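You operate a simulated robot arm through the tools that you are given. There is no shell and no other tool. Be economical: measure what you need, move in short steps, check, and stop when the job is done.

The job below is to be done with a simulated two-armed robot. You get a single attempt, and the scene is never put back.

JOB
On the steel counter by the glass door, fold the striped towel in half, so that its two long edges meet.

The check looks at the end state, three seconds after you hand in, the way a careful person would. Anything else that was tipped, shoved, dropped, spilled or broken makes it a failure. Flat cloth is picked up by pressing the open fingertips on it (5 to 10 N) and closing them slowly along it; thin cloth reads only 2 to 8 mm in the jaws.

ROBOT AND FRAMES
Two 7-joint arms with two-finger parallel grippers on one trunk, on a base that drives. Base frame: it is fixed to the floor where the robot stands at the start and does not move with it; the origin is under the middle of the robot, x ahead of it, y to its left, z up. Units: m, rad, N and s.
The left shoulder is at the start at [0.07, 0.163, 1.12], the right one opposite. Places, roughly: steel counter by the glass door [0.6, -0.5, 0.8]. Payload 3.43 kg a hand.
The TCP of each hand is the grasp point between the finger pads, 0.034 m short of the fingertips. In the tool frame z runs along the fingers and y along their closing line. Largest opening 0.128 m; finger width 0.024, thickness 0.012; the body of the gripper, 0.048 by 0.13 m, starts 0.096 m behind the TCP.
Orientation is that of the tool frame in the base frame, as a unit quaternion [w, x, y, z]. With the fingers straight down and closing along the base's y, the tool's x points along the base's -x, its y along +y and its z along -z.

CONTROLS
- The arms move only by the tool drive_tool. It takes "left_rows", "right_rows" or both (then of equal length, played together; a hand with none holds still); each is a list that holds one entry, the list of rows, each a list of 6 numbers: the shift along the base's x, y, z in m, then the turn, a rotation vector about the base's x, y, z in rad. In form: [[[dx, dy, dz, ax, ay, az], ...]]. A call has 1 to 20 rows; each row shifts and turns the commanded pose from where the row before left it. "left_jaw" and "right_jaw" are, for a hand that has rows, the finger opening in m, from 0 to 0.128, set as the call begins (left out, the last holds). Rows are played at 5 a second. More than 0.05 m and 0.15 rad between two rows, or a gripper value outside its range, and nothing of the call is played. Where a pose cannot be reached the arm comes as near as it can. A force on the tool above 40 N (or 10 N above the force at the start of the call, whichever is more), or a blocked arm, ends the call early, and 0.2 s more pass. The fingers move at their own pace (about 0.153 m/s each) and stop on an object; they squeeze with about 21 N. The grip force told is the motor's: it shows also when the fingers shut on nothing. Time passes only in rows, and 0.2 s behind the last, so rows that do not move let the fingers close. It gives the time, the measured TCP pose, the force on the tool (base axes), the opening and the grip force at its end, in the units of the frame above (readings bear some noise), with the torque about the TCP (base axes, N m) and any sound that the robot's microphone picked up.
- Cameras (640 x 400 px; columns grow to the right, rows downward): "scene" is now at [0.1289, -0.0084, 1.3299]; the picture's right is [-0.09, -1.00, 0.00], its down [-0.74, 0.07, -0.67] and it looks along [0.67, -0.06, -0.74] (base axes); focal length 259 px, centre (320, 200). "left" rides on the left gripper at [0.076, 0.011, -0.16] in its tool frame; the picture's right is [-0.15, 0.99, 0.00], its down [-0.88, -0.13, -0.46] and it looks along [-0.45, -0.07, 0.89] (tool axes); focal length 234 px, centre (320, 200). "right" rides on the right gripper at [0.076, -0.011, -0.16] in its tool frame; the picture's right is [0.15, 0.99, 0.00], its down [-0.88, 0.13, -0.46] and it looks along [-0.45, 0.07, 0.89] (tool axes); focal length 234 px, centre (320, 200). There is no depth. A picture from a camera that has moved, and an enlarged one, comes with that camera's place and axes in the base frame and with its lens.
- snapshot(camera): a new picture of that camera. No time passes.
- slide_trunk(by): slides the trunk up (or, below 0, down) by that many m; the arms and the scene camera ride with it, the base frame stays. It gives what a move gives, with no picture.
- roll_base(legs): drives the robot by 1 to 6 legs, each [ahead, left, turn to the left] in m, m and rad, along the robot's own axes; the way and the turn of a leg run together, so that a leg with both is an arc; at most 1.5 m and 3.142 rad a leg. The arms and the cameras ride along, it lands a little off, and it stops where it bumps. It gives what a move gives.
- turn_head(pan, tilt): turns the head with the scene camera to pan (to the left, within 1.501 rad either way) and tilt (down, from -0.506 to 1.204), counted from straight ahead of the robot. It gives what a move gives.
- inspect(camera, box): a new picture of the part [left, top, right, bottom] of that camera's present view, enlarged. No time passes.
- sign_off(): hands the job in; it is judged then, once.

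Go step by step. Nothing tells you exact positions but the pictures and the camera data: compare them with the known pose of the tool, close in by small moves and look again before you grip or let go. The budget is 120 turns and 88 pictures, counting those below and the enlarged ones. Unless the task says otherwise, let go and move clear before handing in, and close with one line.

The tools are called after ">>>" as a command line: name --argument value ..., lists and objects as JSON in quotes. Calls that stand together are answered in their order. drive_tool: Moves the arms, as the interface text tells. Its arguments: {"type":"object","properties":{"left_rows":{"type":"array"},"left_jaw":{"type":"number"},"right_rows":{"type":"array"},"right_jaw":{"type":"number"}},"required":[]} The other tools are called the same way: slide_trunk (by) slides the trunk up or down; roll_base (legs) drives the base; turn_head (pan, tilt) turns the head that bears the scene camera; snapshot (camera) takes a picture; inspect (camera, box) takes an enlarged picture of a part of a camera's view; sign_off () hands the job in.

At the start:

```text
t: 0.0
left_eef_pos: [0.579, 0.1636, 1.0376]
left_tcp_rot: [-0.001, -0.001, 1.0, 0.0]
left_wrist_force: [0.0, 0.1, 1.0]
left_ft_torque: [-0.01, -0.03, 0.0]
left_finger_gap: 0.1279
left_finger_force: 0.1
right_eef_pos: [0.4404, -0.2789, 1.0326]
right_tcp_rot: [0.0, 0.0, 1.0, -0.001]
right_wrist_force: [0.4, -0.8, -0.3]
right_ft_torque: [0.01, -0.05, 0.0]
right_finger_gap: 0.1278
right_finger_force: 0.0
trunk travel left (down, up): [-0.6, 0.34]
robot x, y, heading: [-0.0004, 0.0009, -0.005]
head pan, tilt: [-0.091, 0.838]
```

scene: 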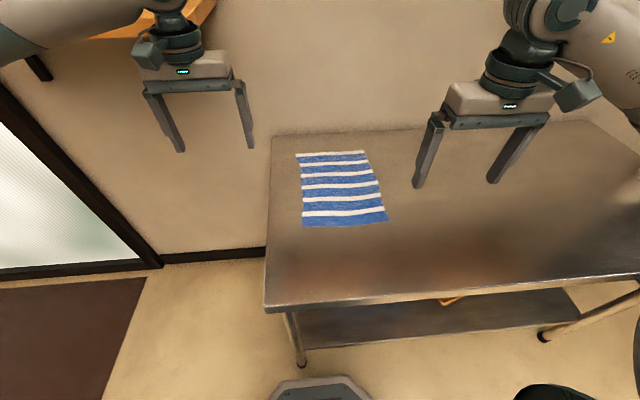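
right: 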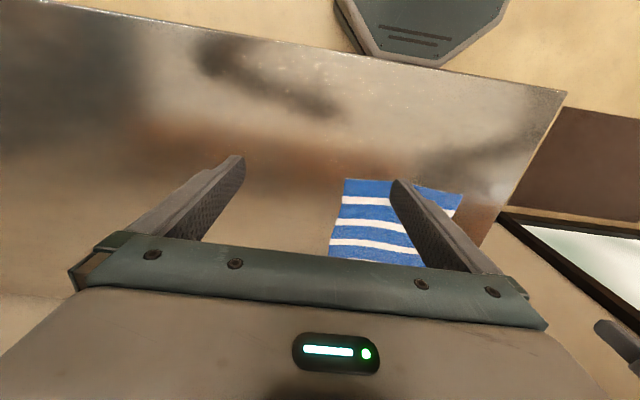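
left: 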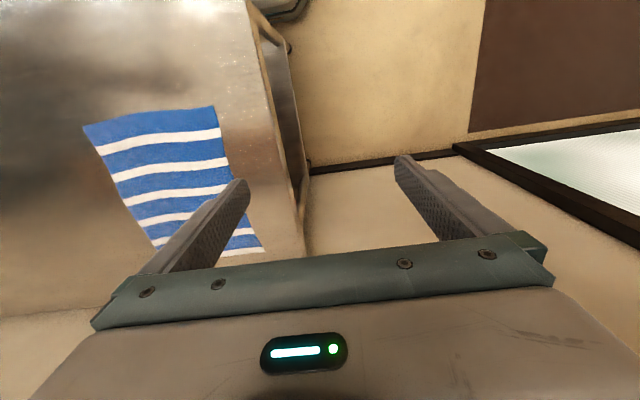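

The towel lies at about x 0.56–0.885, y −0.24–0.005, with its long edges along x. I'm considering working from the counter's left end, facing −y, so I'll check the floor space on the left first.

>>> turn_head --pan 1.0 --tilt 0.7

>>> snapshot --camera "scene"

>>> turn_head --pan 0.3 --tilt 0.9

>>> snapshot --camera "scene"

```text
t: 1.3
left_eef_pos: [0.5794, 0.1634, 1.0372]
left_tcp_rot: [0.0, -0.001, 1.0, 0.0]
left_wrist_force: [0.6, -0.5, -0.8]
left_ft_torque: [-0.01, 0.01, -0.02]
left_finger_gap: 0.128
left_finger_force: 0.0
right_eef_pos: [0.4399, -0.2767, 1.0329]
right_tcp_rot: [0.0, 0.0, 1.0, 0.0]
right_wrist_force: [-0.4, -0.8, 0.2]
right_ft_torque: [-0.03, -0.01, 0.02]
right_finger_gap: 0.1278
right_finger_force: 0.1
trunk travel left (down, up): [-0.6, 0.34]
robot x, y, heading: [0.0036, 0.0013, 0.001]
head pan, tilt: [1.0, 0.7]
```

```text
84 pictures are left
camera scene: at [0.0964, 0.0702, 1.3412], right [0.84, -0.54, 0.0], down [-0.35, -0.54, -0.76], along [0.41, 0.64, -0.64], focal length 259 px, centre (320, 200)
```

scene: 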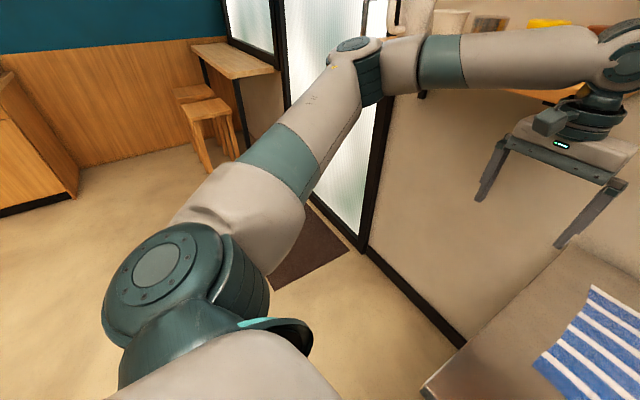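

```text
t: 2.4
left_eef_pos: [0.5793, 0.163, 1.037]
left_tcp_rot: [0.001, -0.001, 1.0, 0.001]
left_wrist_force: [0.4, -0.3, 0.1]
left_ft_torque: [-0.01, 0.0, -0.04]
left_finger_gap: 0.1281
left_finger_force: 0.0
right_eef_pos: [0.4408, -0.2778, 1.0327]
right_tcp_rot: [0.0, 0.0, 1.0, 0.001]
right_wrist_force: [0.2, -0.4, -0.8]
right_ft_torque: [0.02, -0.01, -0.03]
right_finger_gap: 0.128
right_finger_force: 0.1
trunk travel left (down, up): [-0.6, 0.34]
robot x, y, heading: [0.0026, -0.0009, 0.001]
head pan, tilt: [0.3, 0.901]
```

```text
83 pictures are left
camera scene: at [0.1225, 0.0212, 1.325], right [0.3, -0.95, 0.0], down [-0.75, -0.23, -0.62], along [0.59, 0.18, -0.78], focal length 259 px, centre (320, 200)
```

scene: 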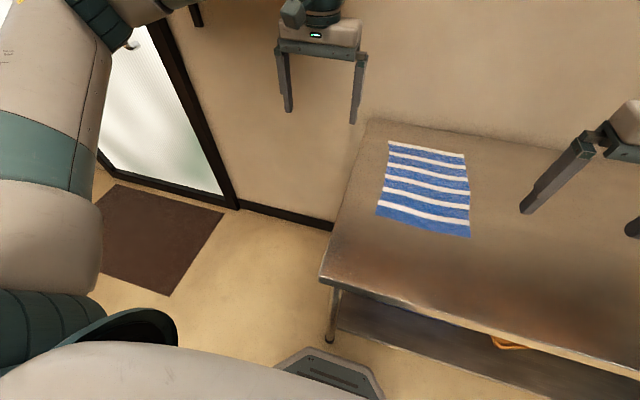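

Elbows stick out and a loaded wall shelf hangs on the left, so working from the end is tight. My plan is to drag the towel straight toward the robot by its near corners, then work at an angle. First I'll shift the base a little right and back.

>>> roll_base --legs '[[-0.05, -0.1, 0.0]]'

>>> turn_head --pan 0.0 --tilt 0.85

>>> inspect --camera "scene" --box '[220, 80, 460, 230]'

```text
t: 3.6
left_eef_pos: [0.529, 0.0632, 1.0367]
left_tcp_rot: [0.0, 0.0, 1.0, 0.001]
left_wrist_force: [-0.1, -0.2, 0.5]
left_ft_torque: [-0.02, 0.01, 0.01]
left_finger_gap: 0.1279
left_finger_force: 0.0
right_eef_pos: [0.3912, -0.3764, 1.0337]
right_tcp_rot: [0.0, 0.001, 1.0, 0.0]
right_wrist_force: [-0.3, -0.8, 0.5]
right_ft_torque: [0.02, 0.0, 0.02]
right_finger_gap: 0.1281
right_finger_force: 0.0
trunk travel left (down, up): [-0.6, 0.34]
robot x, y, heading: [-0.0484, -0.0989, -0.0]
head pan, tilt: [0.3, 0.901]
```

```text
t: 4.4
left_eef_pos: [0.5291, 0.0641, 1.0373]
left_tcp_rot: [0.0, -0.001, 1.0, 0.0]
left_wrist_force: [-0.3, -1.0, -0.5]
left_ft_torque: [0.0, 0.02, 0.01]
left_finger_gap: 0.1278
left_finger_force: 0.2
right_eef_pos: [0.3908, -0.3771, 1.0321]
right_tcp_rot: [0.001, -0.001, 1.0, 0.001]
right_wrist_force: [-0.4, 0.7, 1.0]
right_ft_torque: [0.02, 0.03, -0.01]
right_finger_gap: 0.128
right_finger_force: 0.2
trunk travel left (down, up): [-0.6, 0.34]
robot x, y, heading: [-0.0514, -0.0985, 0.002]
head pan, tilt: [0.0, 0.85]
```

```text
2.67 times, centred on (340, 155) of scene
camera zoom: at [0.0788, -0.1006, 1.3289], right [0.0, -1.0, 0.0], down [-0.75, 0.0, -0.66], along [0.66, 0.0, -0.75], focal length 691 px, centre (267, 320)
```

zoom: 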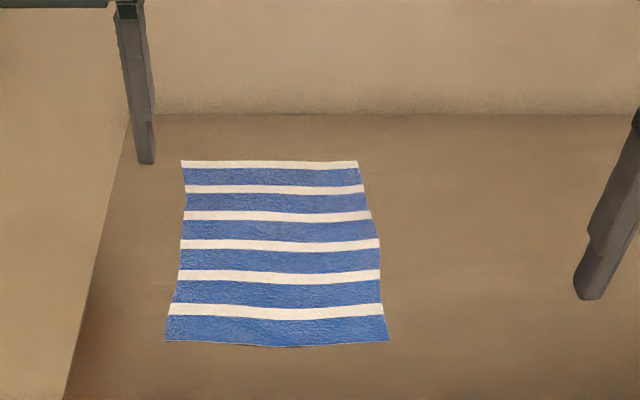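

Towel corners, refined: near (0.558, 0.010) and (0.559, −0.235); far (0.885, 0.02) and (0.885, −0.227). I'm moving both hands above the near corners with a modest opening.

>>> drive_tool --left_rows '[[[0.006, -0.0124, -0.0244, 0, 0, 0], [0.006, -0.0124, -0.0244, 0, 0, 0], [0.006, -0.0124, -0.0244, 0, 0, 0], [0.006, -0.0124, -0.0244, 0, 0, 0], [0.006, -0.0124, -0.0244, 0, 0, 0], [0.006, -0.0124, -0.0244, 0, 0, 0], [0.006, -0.0124, -0.0244, 0, 0, 0], [0.006, -0.0124, -0.0244, 0, 0, 0], [0, 0, 0, 0, 0, 0]]]' --right_rows '[[[0.0234, 0.0221, -0.024, 0, 0, 0], [0.0234, 0.0221, -0.024, 0, 0, 0], [0.0234, 0.0221, -0.024, 0, 0, 0], [0.0234, 0.0221, -0.024, 0, 0, 0], [0.0234, 0.0221, -0.024, 0, 0, 0], [0.0234, 0.0221, -0.024, 0, 0, 0], [0.0234, 0.0221, -0.024, 0, 0, 0], [0.0234, 0.0221, -0.024, 0, 0, 0], [0, 0, 0, 0, 0, 0]]]' --left_jaw 0.05 --right_jaw 0.05

>>> inspect --camera "scene" --box '[220, 80, 460, 230]'

>>> snapshot --camera "left"

>>> snapshot --camera "right"

```text
t: 6.4
left_eef_pos: [0.5765, -0.0348, 0.8404]
left_tcp_rot: [-0.001, -0.001, 1.0, 0.0]
left_wrist_force: [-0.2, 0.0, 0.3]
left_ft_torque: [0.03, -0.05, 0.02]
left_finger_gap: 0.05
left_finger_force: 0.0
right_eef_pos: [0.5772, -0.199, 0.8407]
right_tcp_rot: [0.0, -0.001, 1.0, -0.001]
right_wrist_force: [-0.7, 0.0, 0.3]
right_ft_torque: [-0.01, -0.02, 0.02]
right_finger_gap: 0.05
right_finger_force: 0.0
trunk travel left (down, up): [-0.6, 0.34]
robot x, y, heading: [-0.049, -0.0964, 0.001]
head pan, tilt: [0.0, 0.85]
```

```text
2.67 times, centred on (340, 155) of scene
camera zoom: at [0.0777, -0.1013, 1.3291], right [0.0, -1.0, 0.0], down [-0.75, 0.0, -0.66], along [0.66, 0.0, -0.75], focal length 691 px, centre (267, 320)
```

zoom: 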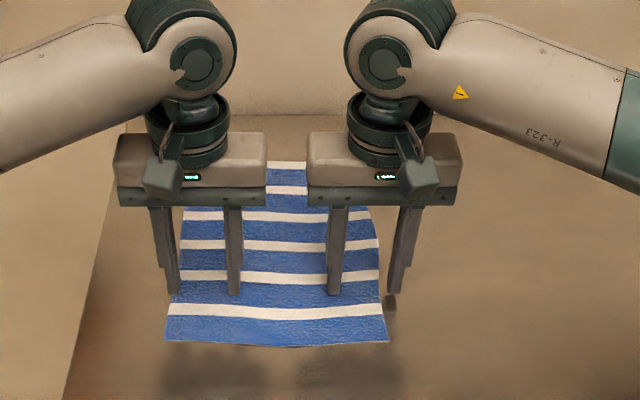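

```text
80 pictures are left
camera left: at [0.5004, -0.0242, 1.0009], right [0.14, 0.99, 0.0], down [0.88, -0.13, 0.46], along [0.45, -0.07, -0.89], focal length 234 px, centre (320, 200)
```

left: 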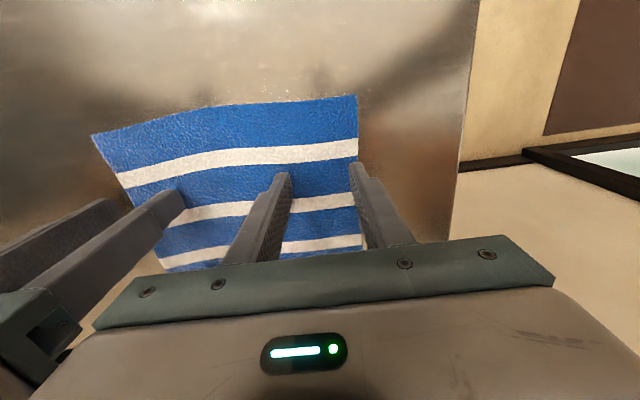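

```text
79 pictures are left
camera right: at [0.5023, -0.2115, 1.0002], right [-0.15, 0.99, 0.0], down [0.88, 0.13, 0.46], along [0.45, 0.07, -0.89], focal length 234 px, centre (320, 200)
```

right: 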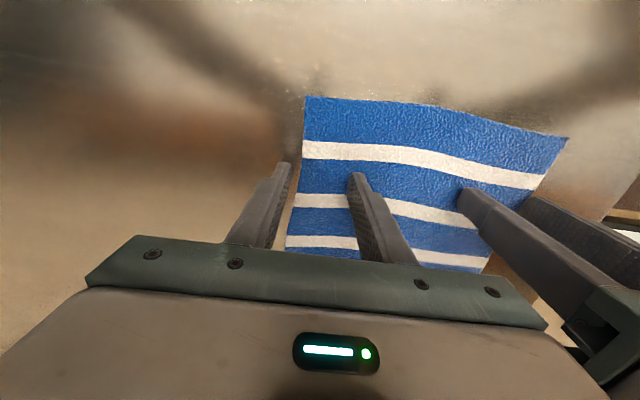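

Comparing the scene and wrist views puts the surface at z≈0.80, so the towel is x 0.517–0.816, y −0.22–0.005 and the tips are just above it. I'll rise a bit, move back 4 cm, then press down slowly.

>>> drive_tool --left_rows '[[[0, 0, 0.02, 0, 0, 0], [-0.02, -0.001, 0, 0, 0, 0], [-0.0185, 0, 0, 0, 0, 0], [0, 0, -0.012, 0, 0, 0], [0, 0, 0, 0, 0, 0]]]' --right_rows '[[[0, 0, 0.02, 0, 0, 0], [-0.02, 0.012, 0, 0, 0, 0], [-0.019, 0, 0, 0, 0, 0], [0, 0, -0.012, 0, 0, 0], [0, 0, 0, 0, 0, 0]]]' --left_jaw 0.04 --right_jaw 0.04

>>> inspect --camera "scene" --box '[240, 120, 400, 220]'

```text
t: 7.6
left_eef_pos: [0.5392, -0.0361, 0.8494]
left_tcp_rot: [0.0, -0.001, 1.0, 0.001]
left_wrist_force: [-0.4, 0.5, 1.4]
left_ft_torque: [-0.01, -0.03, -0.02]
left_finger_gap: 0.0398
left_finger_force: 0.1
right_eef_pos: [0.5375, -0.1885, 0.8485]
right_tcp_rot: [-0.001, 0.0, 1.0, 0.001]
right_wrist_force: [-0.1, -0.1, -0.2]
right_ft_torque: [0.0, -0.02, 0.01]
right_finger_gap: 0.0399
right_finger_force: 0.1
trunk travel left (down, up): [-0.6, 0.34]
robot x, y, heading: [-0.0461, -0.1063, -0.003]
head pan, tilt: [0.0, 0.85]
```

```text
4.00 times, centred on (320, 170) of scene
camera zoom: at [0.0782, -0.101, 1.329], right [0.0, -1.0, 0.0], down [-0.75, 0.0, -0.66], along [0.66, 0.0, -0.75], focal length 1036 px, centre (320, 320)
```

zoom: 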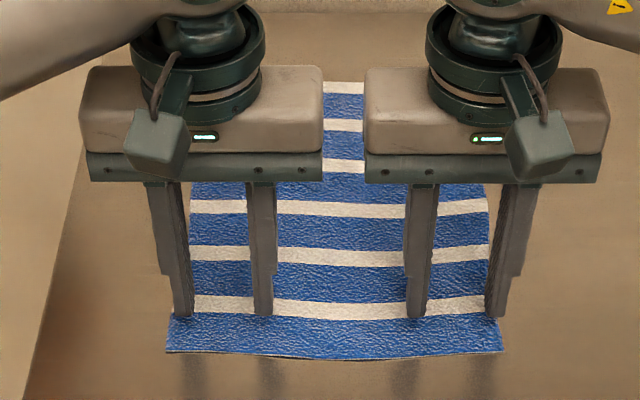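

Positions look right. Descending in small steps toward contact.

>>> drive_tool --left_rows '[[[0, 0, -0.004, 0, 0, 0], [0, 0, -0.004, 0, 0, 0], [0, 0, -0.003, 0, 0, 0], [0, 0, -0.002, 0, 0, 0], [0, 0, 0, 0, 0, 0]]]' --right_rows '[[[0, 0, -0.004, 0, 0, 0], [0, 0, -0.004, 0, 0, 0], [0, 0, -0.003, 0, 0, 0], [0, 0, -0.002, 0, 0, 0], [0, 0, 0, 0, 0, 0]]]'

```text
t: 8.8
left_eef_pos: [0.5402, -0.0364, 0.8369]
left_tcp_rot: [0.0, -0.001, 1.0, 0.0]
left_wrist_force: [0.3, 0.8, 0.5]
left_ft_torque: [0.01, -0.01, 0.03]
left_finger_gap: 0.0398
left_finger_force: 0.0
right_eef_pos: [0.5392, -0.1886, 0.8358]
right_tcp_rot: [-0.001, -0.001, 1.0, 0.0]
right_wrist_force: [-0.4, 0.2, 1.5]
right_ft_torque: [0.0, 0.01, -0.01]
right_finger_gap: 0.0401
right_finger_force: 0.0
trunk travel left (down, up): [-0.6, 0.34]
robot x, y, heading: [-0.0495, -0.0979, -0.001]
head pan, tilt: [0.0, 0.85]
```

>>> drive_tool --left_rows '[[[0, 0, -0.002, 0, 0, 0], [0, 0, -0.002, 0, 0, 0], [0, 0, 0, 0, 0, 0]]]' --right_rows '[[[0, 0, -0.002, 0, 0, 0], [0, 0, -0.002, 0, 0, 0], [0, 0, 0, 0, 0, 0]]]'

```text
t: 9.6
left_eef_pos: [0.538, -0.0356, 0.8358]
left_tcp_rot: [0.001, -0.001, 1.0, -0.001]
left_wrist_force: [1.4, -1.1, 9.7]
left_ft_torque: [0.22, -0.01, -0.02]
left_finger_gap: 0.0396
left_finger_force: 0.0
right_eef_pos: [0.5382, -0.1883, 0.8355]
right_tcp_rot: [0.002, 0.0, 1.0, 0.001]
right_wrist_force: [4.1, -2.5, 25.1]
right_ft_torque: [-0.61, -0.09, 0.11]
right_finger_gap: 0.0402
right_finger_force: 0.2
trunk travel left (down, up): [-0.6, 0.34]
robot x, y, heading: [-0.0491, -0.0982, -0.001]
head pan, tilt: [0.0, 0.85]
```

Contact at TCP z≈0.835: left 10 N, right 25 N. I'll ease the right up slightly and close in stages.

>>> drive_tool --left_rows '[[[0, 0, 0, 0, 0, 0], [0, 0, 0, 0, 0, 0]]]' --right_rows '[[[0, 0, -0.0, 0, 0, 0], [0, 0, 0.0018, 0, 0, 0]]]'

>>> drive_tool --left_rows '[[[0, 0, 0, 0, 0, 0], [0, 0, 0, 0, 0, 0]]]' --right_rows '[[[0, 0, 0, 0, 0, 0], [0, 0, 0, 0, 0, 0]]]' --left_jaw 0.03 --right_jaw 0.03

>>> inspect --camera "scene" --box '[240, 120, 400, 220]'

```text
t: 10.2
left_eef_pos: [0.5385, -0.0352, 0.8357]
left_tcp_rot: [0.002, -0.001, 1.0, -0.001]
left_wrist_force: [2.3, -0.5, 17.3]
left_ft_torque: [0.34, -0.02, -0.02]
left_finger_gap: 0.0402
left_finger_force: 0.1
right_eef_pos: [0.5376, -0.1887, 0.8362]
right_tcp_rot: [0.0, -0.001, 1.0, 0.0]
right_wrist_force: [4.0, -0.7, 21.6]
right_ft_torque: [-0.46, -0.14, 0.08]
right_finger_gap: 0.0399
right_finger_force: 0.7
trunk travel left (down, up): [-0.6, 0.34]
robot x, y, heading: [-0.0505, -0.1028, -0.002]
head pan, tilt: [0.0, 0.85]
```

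```text
t: 10.8
left_eef_pos: [0.5371, -0.0353, 0.836]
left_tcp_rot: [0.002, -0.002, 1.0, -0.001]
left_wrist_force: [2.2, -2.0, 22.3]
left_ft_torque: [0.21, 0.01, -0.04]
left_finger_gap: 0.0291
left_finger_force: 0.0
right_eef_pos: [0.5369, -0.1887, 0.8356]
right_tcp_rot: [0.001, 0.0, 1.0, 0.001]
right_wrist_force: [1.0, 2.0, 17.1]
right_ft_torque: [-0.15, 0.02, 0.03]
right_finger_gap: 0.0294
right_finger_force: 0.1
trunk travel left (down, up): [-0.6, 0.34]
robot x, y, heading: [-0.0489, -0.0998, 0.001]
head pan, tilt: [0.0, 0.85]
```

```text
4.00 times, centred on (320, 170) of scene
camera zoom: at [0.075, -0.1009, 1.3294], right [0.0, -1.0, 0.0], down [-0.75, 0.0, -0.66], along [0.66, 0.0, -0.75], focal length 1036 px, centre (320, 320)
```

zoom: 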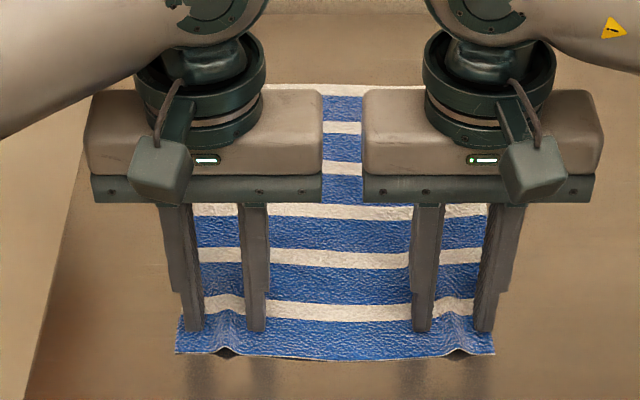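

Ridges are forming nicely in both jaws. Forces creep up, so I'll ease both slightly and continue closing.

>>> drive_tool --left_rows '[[[0, 0, 0.0015, 0, 0, 0], [0, 0, 0, 0, 0, 0]]]' --right_rows '[[[0, 0, 0.001, 0, 0, 0], [0, 0, 0, 0, 0, 0]]]' --left_jaw 0.018 --right_jaw 0.018

>>> drive_tool --left_rows '[[[0, 0, 0.0005, 0, 0, 0], [0, 0, 0, 0, 0, 0]]]' --right_rows '[[[0, 0, 0.0005, 0, 0, 0], [0, 0, 0, 0, 0, 0]]]' --left_jaw 0.008 --right_jaw 0.008

>>> drive_tool --left_rows '[[[0, 0, 0, 0, 0, 0], [0, 0, 0, 0, 0, 0], [0, 0, 0, 0, 0, 0]]]' --right_rows '[[[0, 0, 0, 0, 0, 0], [0, 0, 0, 0, 0, 0], [0, 0, 0, 0, 0, 0]]]' --left_jaw 0.0 --right_jaw 0.0

>>> inspect --camera "scene" --box '[240, 120, 400, 220]'

```text
t: 11.4
left_eef_pos: [0.5367, -0.0361, 0.8355]
left_tcp_rot: [0.001, -0.001, 1.0, 0.0]
left_wrist_force: [-2.0, -1.3, 15.6]
left_ft_torque: [0.09, 0.14, 0.01]
left_finger_gap: 0.0169
left_finger_force: 0.1
right_eef_pos: [0.5369, -0.1893, 0.8354]
right_tcp_rot: [0.001, 0.0, 1.0, 0.0]
right_wrist_force: [-1.5, -0.2, 9.2]
right_ft_torque: [-0.07, 0.01, -0.01]
right_finger_gap: 0.0179
right_finger_force: 0.1
trunk travel left (down, up): [-0.6, 0.34]
robot x, y, heading: [-0.0501, -0.1016, 0.002]
head pan, tilt: [0.0, 0.85]
```

```text
t: 12.0
left_eef_pos: [0.5374, -0.036, 0.8347]
left_tcp_rot: [0.0, -0.001, 1.0, 0.001]
left_wrist_force: [0.0, -4.5, 9.8]
left_ft_torque: [-0.24, -0.03, 0.05]
left_finger_gap: 0.0045
left_finger_force: 5.7
right_eef_pos: [0.537, -0.1883, 0.836]
right_tcp_rot: [0.0, 0.0, 1.0, 0.0]
right_wrist_force: [0.0, 3.2, 10.0]
right_ft_torque: [0.19, 0.07, 0.01]
right_finger_gap: 0.0094
right_finger_force: 1.6
trunk travel left (down, up): [-0.6, 0.34]
robot x, y, heading: [-0.0465, -0.1036, -0.002]
head pan, tilt: [0.0, 0.85]
```

```text
t: 12.8
left_eef_pos: [0.5371, -0.0363, 0.8352]
left_tcp_rot: [0.0, 0.0, 1.0, 0.0]
left_wrist_force: [0.8, -5.3, 3.2]
left_ft_torque: [-0.17, 0.01, 0.05]
left_finger_gap: 0.0023
left_finger_force: 21.2
right_eef_pos: [0.5392, -0.1873, 0.8362]
right_tcp_rot: [0.001, 0.0, 1.0, 0.001]
right_wrist_force: [0.4, 2.7, 12.7]
right_ft_torque: [0.1, 0.05, -0.03]
right_finger_gap: 0.0002
right_finger_force: 21.1
trunk travel left (down, up): [-0.6, 0.34]
robot x, y, heading: [-0.0512, -0.0977, -0.002]
head pan, tilt: [0.0, 0.85]
```

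```text
4.00 times, centred on (320, 170) of scene
camera zoom: at [0.077, -0.101, 1.3291], right [0.0, -1.0, 0.0], down [-0.75, 0.0, -0.66], along [0.66, 0.0, -0.75], focal length 1036 px, centre (320, 320)
```

zoom: 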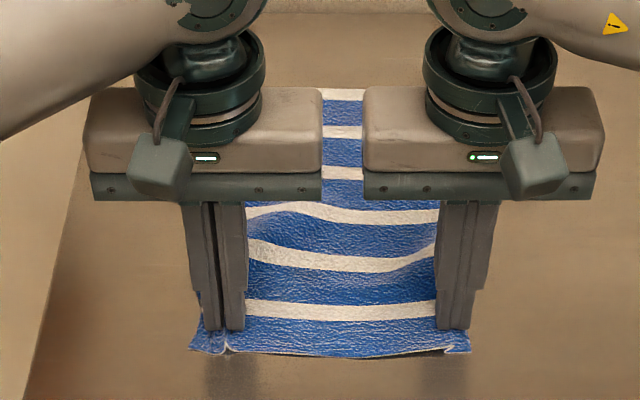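

The left holds cloth (2.3 mm) but the right slipped out (0.2 mm). I'll redo the right one with somewhat firmer pressing.

>>> drive_tool --right_rows '[[[0, 0, 0.004, 0, 0, 0], [0, 0, 0.006, 0, 0, 0], [0, -0.004, 0, 0, 0, 0], [0, 0, 0, 0, 0, 0]]]' --right_jaw 0.036

>>> drive_tool --right_rows '[[[0, 0, -0.005, 0, 0, 0], [0, 0, -0.004, 0, 0, 0], [0, 0, -0.0015, 0, 0, 0], [0, 0, 0, 0, 0, 0]]]'

>>> inspect --camera "scene" --box '[240, 120, 400, 220]'

```text
t: 13.8
left_eef_pos: [0.5379, -0.0351, 0.8359]
left_tcp_rot: [-0.001, -0.002, 1.0, 0.001]
left_wrist_force: [-0.4, 0.7, 8.1]
left_ft_torque: [0.1, -0.03, 0.01]
left_finger_gap: 0.0022
left_finger_force: 21.3
right_eef_pos: [0.5371, -0.1929, 0.8469]
right_tcp_rot: [0.0, -0.001, 1.0, 0.0]
right_wrist_force: [0.8, 0.4, -0.3]
right_ft_torque: [-0.03, 0.01, -0.02]
right_finger_gap: 0.0364
right_finger_force: 0.1
trunk travel left (down, up): [-0.6, 0.34]
robot x, y, heading: [-0.0487, -0.0956, -0.002]
head pan, tilt: [0.0, 0.85]
```

```text
t: 14.8
left_eef_pos: [0.5381, -0.0355, 0.8358]
left_tcp_rot: [-0.001, -0.002, 1.0, -0.001]
left_wrist_force: [0.8, 3.0, 8.4]
left_ft_torque: [0.04, -0.06, -0.02]
left_finger_gap: 0.002
left_finger_force: 21.1
right_eef_pos: [0.5384, -0.1927, 0.8351]
right_tcp_rot: [0.0, 0.0, 1.0, 0.0]
right_wrist_force: [0.2, 0.7, 1.1]
right_ft_torque: [0.05, 0.0, 0.0]
right_finger_gap: 0.0359
right_finger_force: 0.0
trunk travel left (down, up): [-0.6, 0.34]
robot x, y, heading: [-0.0516, -0.1012, -0.003]
head pan, tilt: [0.0, 0.85]
```

```text
4.00 times, centred on (320, 170) of scene
camera zoom: at [0.0778, -0.1008, 1.3291], right [0.0, -1.0, 0.0], down [-0.75, 0.0, -0.66], along [0.66, 0.0, -0.75], focal length 1036 px, centre (320, 320)
```

zoom: 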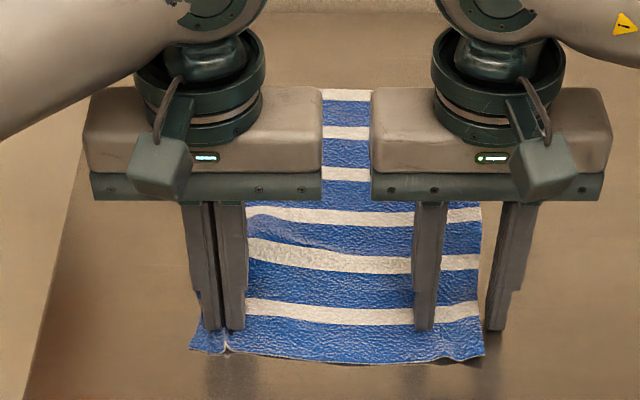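

The right finger is off the cloth edge (edge now y≈−0.209). Shift it 15 mm inward and press.

>>> drive_tool --right_rows '[[[0, 0, 0.006, 0, 0, 0], [0, 0.0147, 0, 0, 0, 0], [0, 0, -0.006, 0, 0, 0], [0, 0, -0.0015, 0, 0, 0], [0, 0, 0, 0, 0, 0]]]' --right_jaw 0.034

```text
t: 16.0
left_eef_pos: [0.5372, -0.0368, 0.8369]
left_tcp_rot: [0.0, -0.001, 1.0, 0.0]
left_wrist_force: [0.0, -0.1, 1.5]
left_ft_torque: [0.03, 0.01, 0.0]
left_finger_gap: 0.0021
left_finger_force: 20.5
right_eef_pos: [0.5394, -0.1782, 0.8347]
right_tcp_rot: [0.001, 0.0, 1.0, 0.001]
right_wrist_force: [-2.1, -1.8, 15.7]
right_ft_torque: [-0.38, 0.13, -0.02]
right_finger_gap: 0.0346
right_finger_force: 0.7
trunk travel left (down, up): [-0.6, 0.34]
robot x, y, heading: [-0.0497, -0.098, -0.002]
head pan, tilt: [0.0, 0.85]
```

>>> drive_tool --right_rows '[[[0, 0, 0, 0, 0, 0], [0, 0, 0, 0, 0, 0]]]' --right_jaw 0.024

>>> drive_tool --right_rows '[[[0, 0, 0, 0, 0, 0], [0, 0, 0, 0, 0, 0]]]' --right_jaw 0.014

>>> drive_tool --right_rows '[[[0, 0, 0, 0, 0, 0], [0, 0, 0, 0, 0, 0]]]' --right_jaw 0.006

>>> drive_tool --right_rows '[[[0, 0, 0, 0, 0, 0], [0, 0, 0, 0, 0, 0]]]' --right_jaw 0.0

>>> inspect --camera "scene" --box '[240, 120, 400, 220]'

```text
t: 16.6
left_eef_pos: [0.5393, -0.0366, 0.8366]
left_tcp_rot: [0.001, -0.001, 1.0, 0.001]
left_wrist_force: [-0.2, -0.6, 0.2]
left_ft_torque: [-0.01, 0.01, 0.01]
left_finger_gap: 0.0018
left_finger_force: 20.9
right_eef_pos: [0.5383, -0.1774, 0.836]
right_tcp_rot: [0.002, 0.0, 1.0, 0.001]
right_wrist_force: [1.5, 0.5, 21.7]
right_ft_torque: [-0.26, 0.01, 0.03]
right_finger_gap: 0.0235
right_finger_force: 0.1
trunk travel left (down, up): [-0.6, 0.34]
robot x, y, heading: [-0.0499, -0.1005, 0.0]
head pan, tilt: [0.0, 0.85]
```

```text
t: 17.2
left_eef_pos: [0.538, -0.0349, 0.8373]
left_tcp_rot: [0.001, -0.001, 1.0, 0.0]
left_wrist_force: [-0.1, -0.4, 1.0]
left_ft_torque: [-0.06, -0.01, 0.01]
left_finger_gap: 0.0024
left_finger_force: 21.1
right_eef_pos: [0.5387, -0.1786, 0.835]
right_tcp_rot: [0.001, 0.0, 1.0, 0.0]
right_wrist_force: [2.8, 1.0, 26.0]
right_ft_torque: [-0.26, -0.06, 0.02]
right_finger_gap: 0.0137
right_finger_force: 0.1
trunk travel left (down, up): [-0.6, 0.34]
robot x, y, heading: [-0.0487, -0.0986, -0.004]
head pan, tilt: [0.0, 0.85]
```

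```text
t: 17.8
left_eef_pos: [0.5367, -0.0356, 0.8366]
left_tcp_rot: [0.002, -0.001, 1.0, 0.0]
left_wrist_force: [-0.1, 0.0, 0.0]
left_ft_torque: [-0.03, 0.01, 0.0]
left_finger_gap: 0.0021
left_finger_force: 20.9
right_eef_pos: [0.5379, -0.1771, 0.8353]
right_tcp_rot: [0.002, 0.001, 1.0, 0.0]
right_wrist_force: [2.7, 1.6, 29.4]
right_ft_torque: [-0.18, -0.05, 0.02]
right_finger_gap: 0.0059
right_finger_force: 0.0
trunk travel left (down, up): [-0.6, 0.34]
robot x, y, heading: [-0.051, -0.0989, -0.0]
head pan, tilt: [0.0, 0.85]
```

```text
t: 18.4
left_eef_pos: [0.537, -0.0372, 0.8373]
left_tcp_rot: [0.001, 0.0, 1.0, -0.001]
left_wrist_force: [-1.1, -3.0, -0.1]
left_ft_torque: [-0.1, 0.01, 0.01]
left_finger_gap: 0.0021
left_finger_force: 20.8
right_eef_pos: [0.5379, -0.177, 0.8352]
right_tcp_rot: [0.002, 0.0, 1.0, 0.0]
right_wrist_force: [3.1, 0.8, 31.0]
right_ft_torque: [-0.13, -0.04, 0.01]
right_finger_gap: 0.0025
right_finger_force: 21.5
trunk travel left (down, up): [-0.6, 0.34]
robot x, y, heading: [-0.0467, -0.0997, 0.002]
head pan, tilt: [0.0, 0.85]
```

```text
4.00 times, centred on (320, 170) of scene
camera zoom: at [0.0758, -0.1007, 1.3293], right [0.0, -1.0, 0.0], down [-0.75, 0.0, -0.66], along [0.66, 0.0, -0.75], focal length 1036 px, centre (320, 320)
```

zoom: 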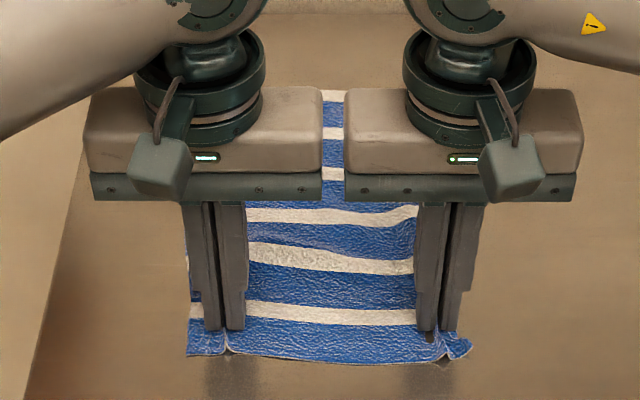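

Both jaws now hold cloth. I'll lift a few mm and drag the towel 13 cm toward the robot.

>>> drive_tool --left_rows '[[[0, 0, 0.002, 0, 0, 0], [0, 0, 0.002, 0, 0, 0], [-0.008, 0.0008, 0, 0, 0, 0], [-0.012, 0.0008, 0, 0, 0, 0], [-0.012, 0.0008, 0, 0, 0, 0], [-0.012, 0.0008, 0, 0, 0, 0], [0, 0, 0, 0, 0, 0]]]' --right_rows '[[[0, 0, 0.004, 0, 0, 0], [0, 0, 0.003, 0, 0, 0], [-0.008, -0.0008, 0, 0, 0, 0], [-0.012, -0.0008, 0, 0, 0, 0], [-0.012, -0.0008, 0, 0, 0, 0], [-0.012, -0.0008, 0, 0, 0, 0], [0, 0, 0, 0, 0, 0]]]'

>>> inspect --camera "scene" --box '[220, 80, 460, 230]'

```text
t: 20.0
left_eef_pos: [0.4941, -0.0334, 0.8386]
left_tcp_rot: [0.0, 0.0, 1.0, -0.001]
left_wrist_force: [0.5, -15.6, 0.4]
left_ft_torque: [-0.55, 0.03, -0.07]
left_finger_gap: 0.0022
left_finger_force: 20.4
right_eef_pos: [0.4955, -0.1797, 0.8404]
right_tcp_rot: [0.0, 0.0, 1.0, 0.0]
right_wrist_force: [-0.7, 15.2, -0.2]
right_ft_torque: [0.55, 0.05, 0.02]
right_finger_gap: 0.002
right_finger_force: 21.1
trunk travel left (down, up): [-0.6, 0.34]
robot x, y, heading: [-0.0483, -0.1004, -0.003]
head pan, tilt: [0.0, 0.85]
```

```text
2.67 times, centred on (340, 155) of scene
camera zoom: at [0.079, -0.1009, 1.3289], right [0.0, -1.0, 0.0], down [-0.75, 0.0, -0.66], along [0.66, 0.0, -0.75], focal length 691 px, centre (267, 320)
```

zoom: 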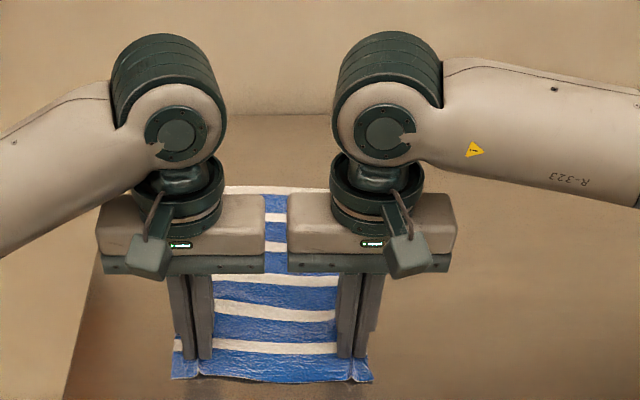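

The towel drags well and is taut between the hands. I'll relax the spread slightly and drag another 8 cm.

>>> drive_tool --left_rows '[[[-0.01, -0.002, 0, 0, 0, 0], [-0.012, 0, 0, 0, 0, 0], [-0.012, 0, 0, 0, 0, 0], [-0.012, 0, 0, 0, 0, 0], [-0.012, 0, 0, 0, 0, 0], [-0.012, 0, 0, 0, 0, 0], [-0.01, 0, 0, 0, 0, 0], [0, 0, 0, 0, 0, 0]]]' --right_rows '[[[-0.01, 0.001, 0, 0, 0, 0], [-0.012, 0, 0, 0, 0, 0], [-0.012, 0, 0, 0, 0, 0], [-0.012, 0, 0, 0, 0, 0], [-0.012, 0, 0, 0, 0, 0], [-0.012, 0, 0, 0, 0, 0], [-0.01, 0, 0, 0, 0, 0], [0, 0, 0, 0, 0, 0]]]'

>>> snapshot --camera "scene"

```text
t: 21.8
left_eef_pos: [0.4149, -0.0348, 0.8396]
left_tcp_rot: [0.0, -0.001, 1.0, 0.0]
left_wrist_force: [0.7, -11.5, -0.4]
left_ft_torque: [-0.4, 0.01, -0.06]
left_finger_gap: 0.0024
left_finger_force: 21.0
right_eef_pos: [0.4151, -0.1799, 0.8406]
right_tcp_rot: [0.0, 0.0, 1.0, 0.0]
right_wrist_force: [1.2, 11.3, -0.2]
right_ft_torque: [0.42, 0.02, 0.0]
right_finger_gap: 0.0021
right_finger_force: 21.0
trunk travel left (down, up): [-0.6, 0.34]
robot x, y, heading: [-0.0494, -0.1004, -0.004]
head pan, tilt: [0.0, 0.85]
```

```text
72 pictures are left
camera scene: at [0.0789, -0.1009, 1.3289], right [0.0, -1.0, 0.0], down [-0.75, 0.0, -0.66], along [0.66, 0.0, -0.75], focal length 259 px, centre (320, 200)
```

scene: 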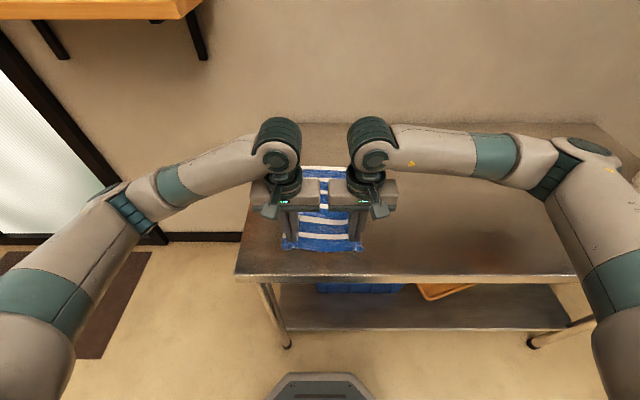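

The towel is now x≈0.40–0.69. I'll relax tension, lower, release gently and lift away.

>>> drive_tool --left_rows '[[[0, -0.002, -0.002, 0, 0, 0], [0, 0, 0, 0, 0, 0]]]' --right_rows '[[[0, 0.002, -0.003, 0, 0, 0], [0, 0, 0, 0, 0, 0]]]'

>>> drive_tool --left_rows '[[[0, 0, 0, 0, 0, 0], [0, 0, 0, 0, 0, 0], [0, 0, 0.01, 0, 0, 0], [0, 0, 0.03, 0, 0, 0], [0, 0, 0.05, 0, 0, 0], [0, 0, 0.05, 0, 0, 0]]]' --right_rows '[[[0, 0, 0, 0, 0, 0], [0, 0, 0, 0, 0, 0], [0, 0, 0.01, 0, 0, 0], [0, 0, 0.03, 0, 0, 0], [0, 0, 0.05, 0, 0, 0], [0, 0, 0.05, 0, 0, 0]]]' --left_jaw 0.03 --right_jaw 0.03

>>> snapshot --camera "scene"

>>> snapshot --camera "left"

```text
t: 22.4
left_eef_pos: [0.4144, -0.0364, 0.8365]
left_tcp_rot: [0.0, -0.001, 1.0, 0.0]
left_wrist_force: [0.1, -4.8, -0.6]
left_ft_torque: [-0.16, 0.0, -0.04]
left_finger_gap: 0.0022
left_finger_force: 20.8
right_eef_pos: [0.4143, -0.1788, 0.8374]
right_tcp_rot: [0.0, 0.0, 1.0, 0.001]
right_wrist_force: [0.8, 4.1, -0.4]
right_ft_torque: [0.1, 0.0, 0.0]
right_finger_gap: 0.0021
right_finger_force: 21.1
trunk travel left (down, up): [-0.6, 0.34]
robot x, y, heading: [-0.0508, -0.1028, -0.004]
head pan, tilt: [0.0, 0.85]
```

```text
t: 23.8
left_eef_pos: [0.413, -0.0368, 0.9765]
left_tcp_rot: [0.0, -0.001, 1.0, 0.001]
left_wrist_force: [0.2, 0.2, -0.3]
left_ft_torque: [0.0, -0.03, -0.04]
left_finger_gap: 0.0299
left_finger_force: 0.1
right_eef_pos: [0.4159, -0.1783, 0.9771]
right_tcp_rot: [0.0, 0.0, 1.0, 0.0]
right_wrist_force: [0.4, 0.7, -0.7]
right_ft_torque: [0.01, -0.03, 0.0]
right_finger_gap: 0.0298
right_finger_force: 0.1
trunk travel left (down, up): [-0.6, 0.34]
robot x, y, heading: [-0.0491, -0.1002, -0.005]
head pan, tilt: [0.0, 0.85]
```

```text
71 pictures are left
camera scene: at [0.0773, -0.1009, 1.3289], right [0.0, -1.0, 0.0], down [-0.75, 0.0, -0.66], along [0.66, 0.0, -0.75], focal length 259 px, centre (320, 200)
```

scene: 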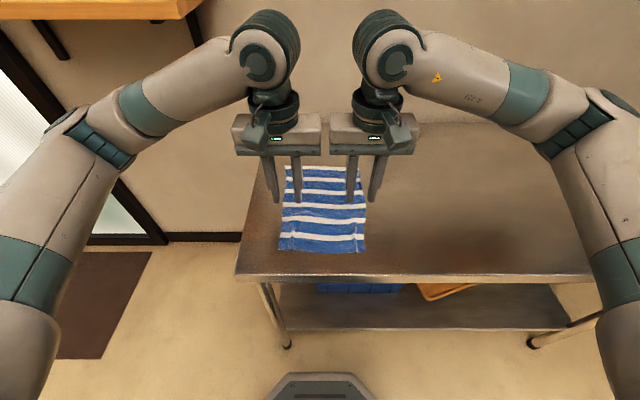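

```text
70 pictures are left
camera left: at [0.3373, -0.0255, 1.137], right [0.14, 0.99, 0.0], down [0.88, -0.13, 0.46], along [0.45, -0.07, -0.89], focal length 234 px, centre (320, 200)
```

left: 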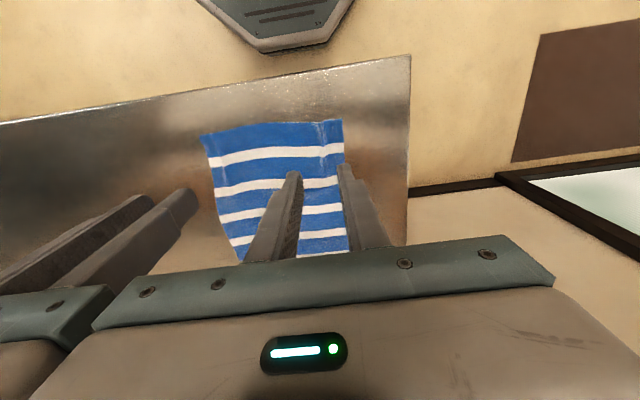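

The towel now lies flat at about x 0.40–0.69 with small creases. I'll raise the hands, then drive left and turn right ~34° so both long-edge ends are in easy reach.

>>> drive_tool --left_rows '[[[0.01, 0.02, 0.03, 0, 0, 0], [0.01, 0.02, 0.03, 0, 0, 0], [0.01, 0.02, 0, 0, 0, 0]]]' --right_rows '[[[0, -0.02, 0.03, 0, 0, 0], [0, -0.02, 0.03, 0, 0, 0], [0, -0.02, 0, 0, 0, 0]]]'

>>> roll_base --legs '[[0.0, 0.39, 0.0], [0.09, 0.0, 0.0], [0.0, 0.0, -0.6]]'

>>> snapshot --camera "scene"

```text
t: 24.6
left_eef_pos: [0.4448, 0.0233, 1.0365]
left_tcp_rot: [0.0, -0.001, 1.0, 0.0]
left_wrist_force: [-0.2, 0.9, 0.4]
left_ft_torque: [-0.03, 0.0, -0.01]
left_finger_gap: 0.0301
left_finger_force: 0.1
right_eef_pos: [0.4168, -0.2385, 1.0352]
right_tcp_rot: [0.0, 0.0, 1.0, 0.0]
right_wrist_force: [-0.9, -0.5, -0.5]
right_ft_torque: [0.01, 0.02, 0.0]
right_finger_gap: 0.03
right_finger_force: 0.2
trunk travel left (down, up): [-0.6, 0.34]
robot x, y, heading: [-0.0499, -0.1013, 0.0]
head pan, tilt: [0.0, 0.85]
```

```text
t: 29.4
left_eef_pos: [0.5167, 0.1747, 1.0328]
left_tcp_rot: [-0.007, 0.247, 0.969, 0.003]
left_wrist_force: [0.3, -2.1, 2.3]
left_ft_torque: [0.2, 0.05, -0.03]
left_finger_gap: 0.0296
left_finger_force: 0.0
right_eef_pos: [0.3615, -0.0432, 1.0401]
right_tcp_rot: [0.005, 0.255, 0.967, 0.0]
right_wrist_force: [2.0, -1.1, -0.5]
right_ft_torque: [0.07, 0.19, 0.01]
right_finger_gap: 0.0299
right_finger_force: 0.0
trunk travel left (down, up): [-0.6, 0.34]
robot x, y, heading: [0.0339, 0.3068, -0.517]
head pan, tilt: [0.0, 0.85]
stopped in leg 3: the robot was blocked; the commanded pose is now the measured one
```

```text
69 pictures are left
camera scene: at [0.1339, 0.2426, 1.3307], right [-0.5, -0.87, 0.0], down [-0.65, 0.37, -0.67], along [0.58, -0.33, -0.75], focal length 259 px, centre (320, 200)
```

scene: 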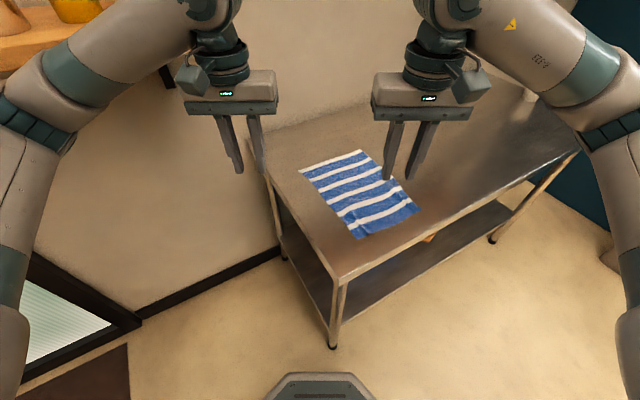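

The turn was blocked at −0.517 rad, which may be the left elbow against the wall shelf. I'll look left to find out.

>>> turn_head --pan 0.9 --tilt 0.4

>>> snapshot --camera "scene"

>>> turn_head --pan -0.9 --tilt 1.1

>>> snapshot --camera "scene"

```text
t: 30.6
left_eef_pos: [0.5133, 0.1741, 1.0339]
left_tcp_rot: [-0.003, 0.251, 0.968, 0.003]
left_wrist_force: [0.4, -0.3, -0.2]
left_ft_torque: [-0.02, -0.02, -0.02]
left_finger_gap: 0.0303
left_finger_force: 0.1
right_eef_pos: [0.3578, -0.0441, 1.0412]
right_tcp_rot: [0.008, 0.257, 0.966, 0.002]
right_wrist_force: [-0.7, -0.7, 0.1]
right_ft_torque: [0.01, -0.01, -0.01]
right_finger_gap: 0.0302
right_finger_force: 0.0
trunk travel left (down, up): [-0.6, 0.34]
robot x, y, heading: [0.0337, 0.304, -0.522]
head pan, tilt: [0.901, 0.4]
```

```text
68 pictures are left
camera scene: at [0.1474, 0.3167, 1.3692], right [0.37, -0.93, 0.01], down [-0.35, -0.15, -0.93], along [0.86, 0.34, -0.38], focal length 259 px, centre (320, 200)
```

scene: 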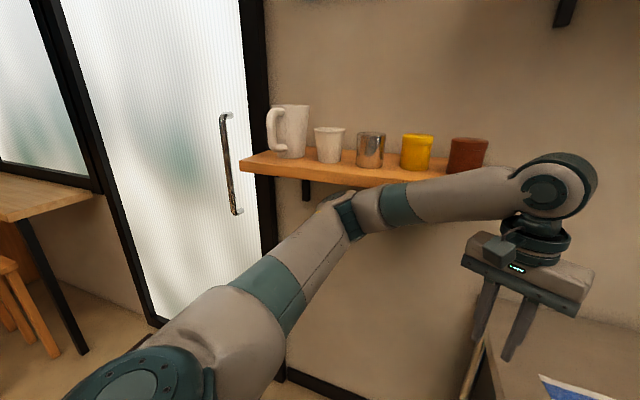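

```text
t: 32.4
left_eef_pos: [0.5152, 0.1736, 1.0336]
left_tcp_rot: [-0.003, 0.251, 0.968, 0.002]
left_wrist_force: [0.0, 0.4, -0.2]
left_ft_torque: [-0.03, -0.01, 0.02]
left_finger_gap: 0.03
left_finger_force: 0.0
right_eef_pos: [0.3578, -0.0449, 1.0419]
right_tcp_rot: [0.008, 0.258, 0.966, 0.001]
right_wrist_force: [-0.2, -0.9, -0.5]
right_ft_torque: [0.01, -0.01, 0.02]
right_finger_gap: 0.0299
right_finger_force: 0.0
trunk travel left (down, up): [-0.6, 0.34]
robot x, y, heading: [0.0311, 0.3023, -0.525]
head pan, tilt: [-0.901, 1.1]
```

```text
67 pictures are left
camera scene: at [0.0712, 0.2198, 1.3119], right [-0.99, -0.15, -0.01], down [-0.13, 0.88, -0.46], along [0.08, -0.45, -0.89], focal length 259 px, centre (320, 200)
```

scene: 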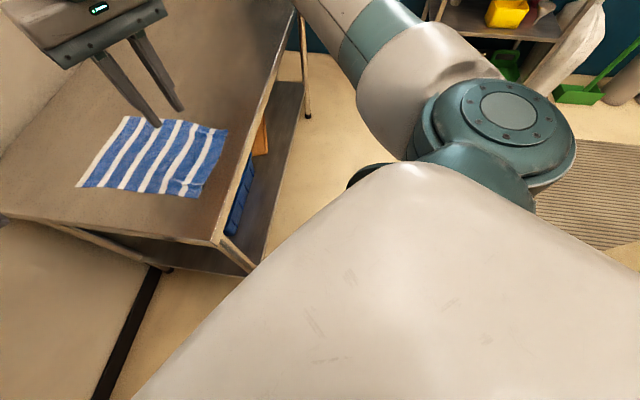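

The shelf and mugs are untouched and the table hasn't moved, so the current heading (−0.52) will do. I'll back off slightly. To keep the cloth from folding back, I'll pick up the right edge (y≈−0.21) and fold it toward the robot, tilting the fingers on the way. Hands go above that edge with the jaws closing along x.

>>> roll_base --legs '[[-0.012, 0.0, 0.0]]'

>>> turn_head --pan -0.1 --tilt 0.85

>>> drive_tool --left_rows '[[[0.013, -0.036, -0.008, 0, 0, -0.105], [0.013, -0.036, -0.008, 0, 0, -0.105], [0.013, -0.036, -0.008, 0, 0, -0.105], [0.013, -0.036, -0.008, 0, 0, -0.105], [0.013, -0.036, -0.008, 0, 0, -0.105], [0.013, -0.036, -0.008, 0, 0, -0.105], [0.013, -0.036, -0.008, 0, 0, -0.105], [0.013, -0.036, -0.008, 0, 0, -0.105], [0.013, -0.036, -0.008, 0, 0, -0.105], [0.013, -0.036, -0.008, 0, 0, -0.105], [0, 0, 0, 0, 0, 0]]]' --right_rows '[[[0.0052, -0.0145, -0.008, 0, 0, -0.105], [0.0052, -0.0145, -0.008, 0, 0, -0.105], [0.0052, -0.0145, -0.008, 0, 0, -0.105], [0.0052, -0.0145, -0.008, 0, 0, -0.105], [0.0052, -0.0145, -0.008, 0, 0, -0.105], [0.0052, -0.0145, -0.008, 0, 0, -0.105], [0.0052, -0.0145, -0.008, 0, 0, -0.105], [0.0052, -0.0145, -0.008, 0, 0, -0.105], [0.0052, -0.0145, -0.008, 0, 0, -0.105], [0.0052, -0.0145, -0.008, 0, 0, -0.105], [0, 0, 0, 0, 0, 0]]]' --left_jaw 0.036 --right_jaw 0.036

>>> snapshot --camera "scene"

```text
t: 33.1
left_eef_pos: [0.5203, 0.1756, 1.0289]
left_tcp_rot: [-0.008, 0.251, 0.968, 0.002]
left_wrist_force: [0.2, -0.5, 0.3]
left_ft_torque: [-0.01, 0.02, -0.01]
left_finger_gap: 0.03
left_finger_force: 0.0
right_eef_pos: [0.3633, -0.042, 1.0371]
right_tcp_rot: [0.0, 0.259, 0.966, 0.0]
right_wrist_force: [0.1, 0.5, -0.5]
right_ft_torque: [0.01, 0.05, 0.01]
right_finger_gap: 0.03
right_finger_force: 0.1
trunk travel left (down, up): [-0.6, 0.34]
robot x, y, heading: [0.0269, 0.3109, -0.528]
head pan, tilt: [-0.901, 1.1]
```

```text
t: 34.3
left_eef_pos: [0.5196, 0.1747, 1.0301]
left_tcp_rot: [-0.009, 0.251, 0.968, 0.002]
left_wrist_force: [0.1, 0.0, -0.2]
left_ft_torque: [0.0, -0.02, 0.01]
left_finger_gap: 0.03
left_finger_force: 0.0
right_eef_pos: [0.3609, -0.0418, 1.0366]
right_tcp_rot: [0.0, 0.259, 0.966, 0.0]
right_wrist_force: [0.5, -0.4, -0.4]
right_ft_torque: [-0.02, 0.01, 0.02]
right_finger_gap: 0.0297
right_finger_force: 0.2
trunk travel left (down, up): [-0.6, 0.34]
robot x, y, heading: [0.0266, 0.3082, -0.523]
head pan, tilt: [-0.099, 0.85]
```

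```text
t: 36.7
left_eef_pos: [0.6235, -0.1437, 0.948]
left_tcp_rot: [-0.006, 0.701, 0.713, 0.007]
left_wrist_force: [-0.8, -0.8, 0.1]
left_ft_torque: [0.01, -0.02, 0.0]
left_finger_gap: 0.0362
left_finger_force: 0.1
left hand out of reach, approached as far as the arm can: row 10
right_eef_pos: [0.4113, -0.1873, 0.9576]
right_tcp_rot: [0.002, 0.709, 0.706, 0.001]
right_wrist_force: [-0.5, -0.4, -0.8]
right_ft_torque: [0.03, -0.04, 0.0]
right_finger_gap: 0.0358
right_finger_force: 0.0
trunk travel left (down, up): [-0.6, 0.34]
robot x, y, heading: [0.0267, 0.3088, -0.521]
head pan, tilt: [-0.099, 0.85]
```

```text
66 pictures are left
camera scene: at [0.1317, 0.2386, 1.3291], right [-0.58, -0.81, 0.0], down [-0.61, 0.44, -0.66], along [0.54, -0.38, -0.75], focal length 259 px, centre (320, 200)
```

scene: 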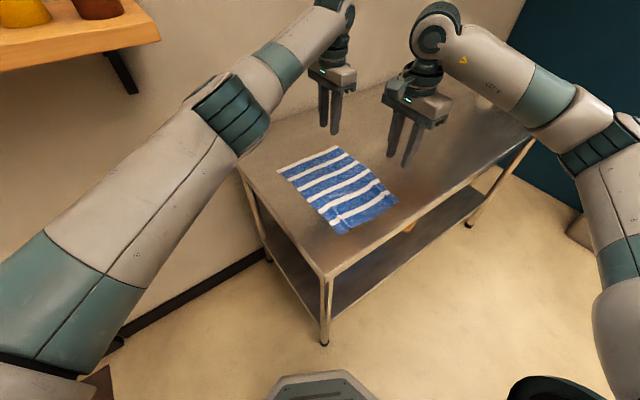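

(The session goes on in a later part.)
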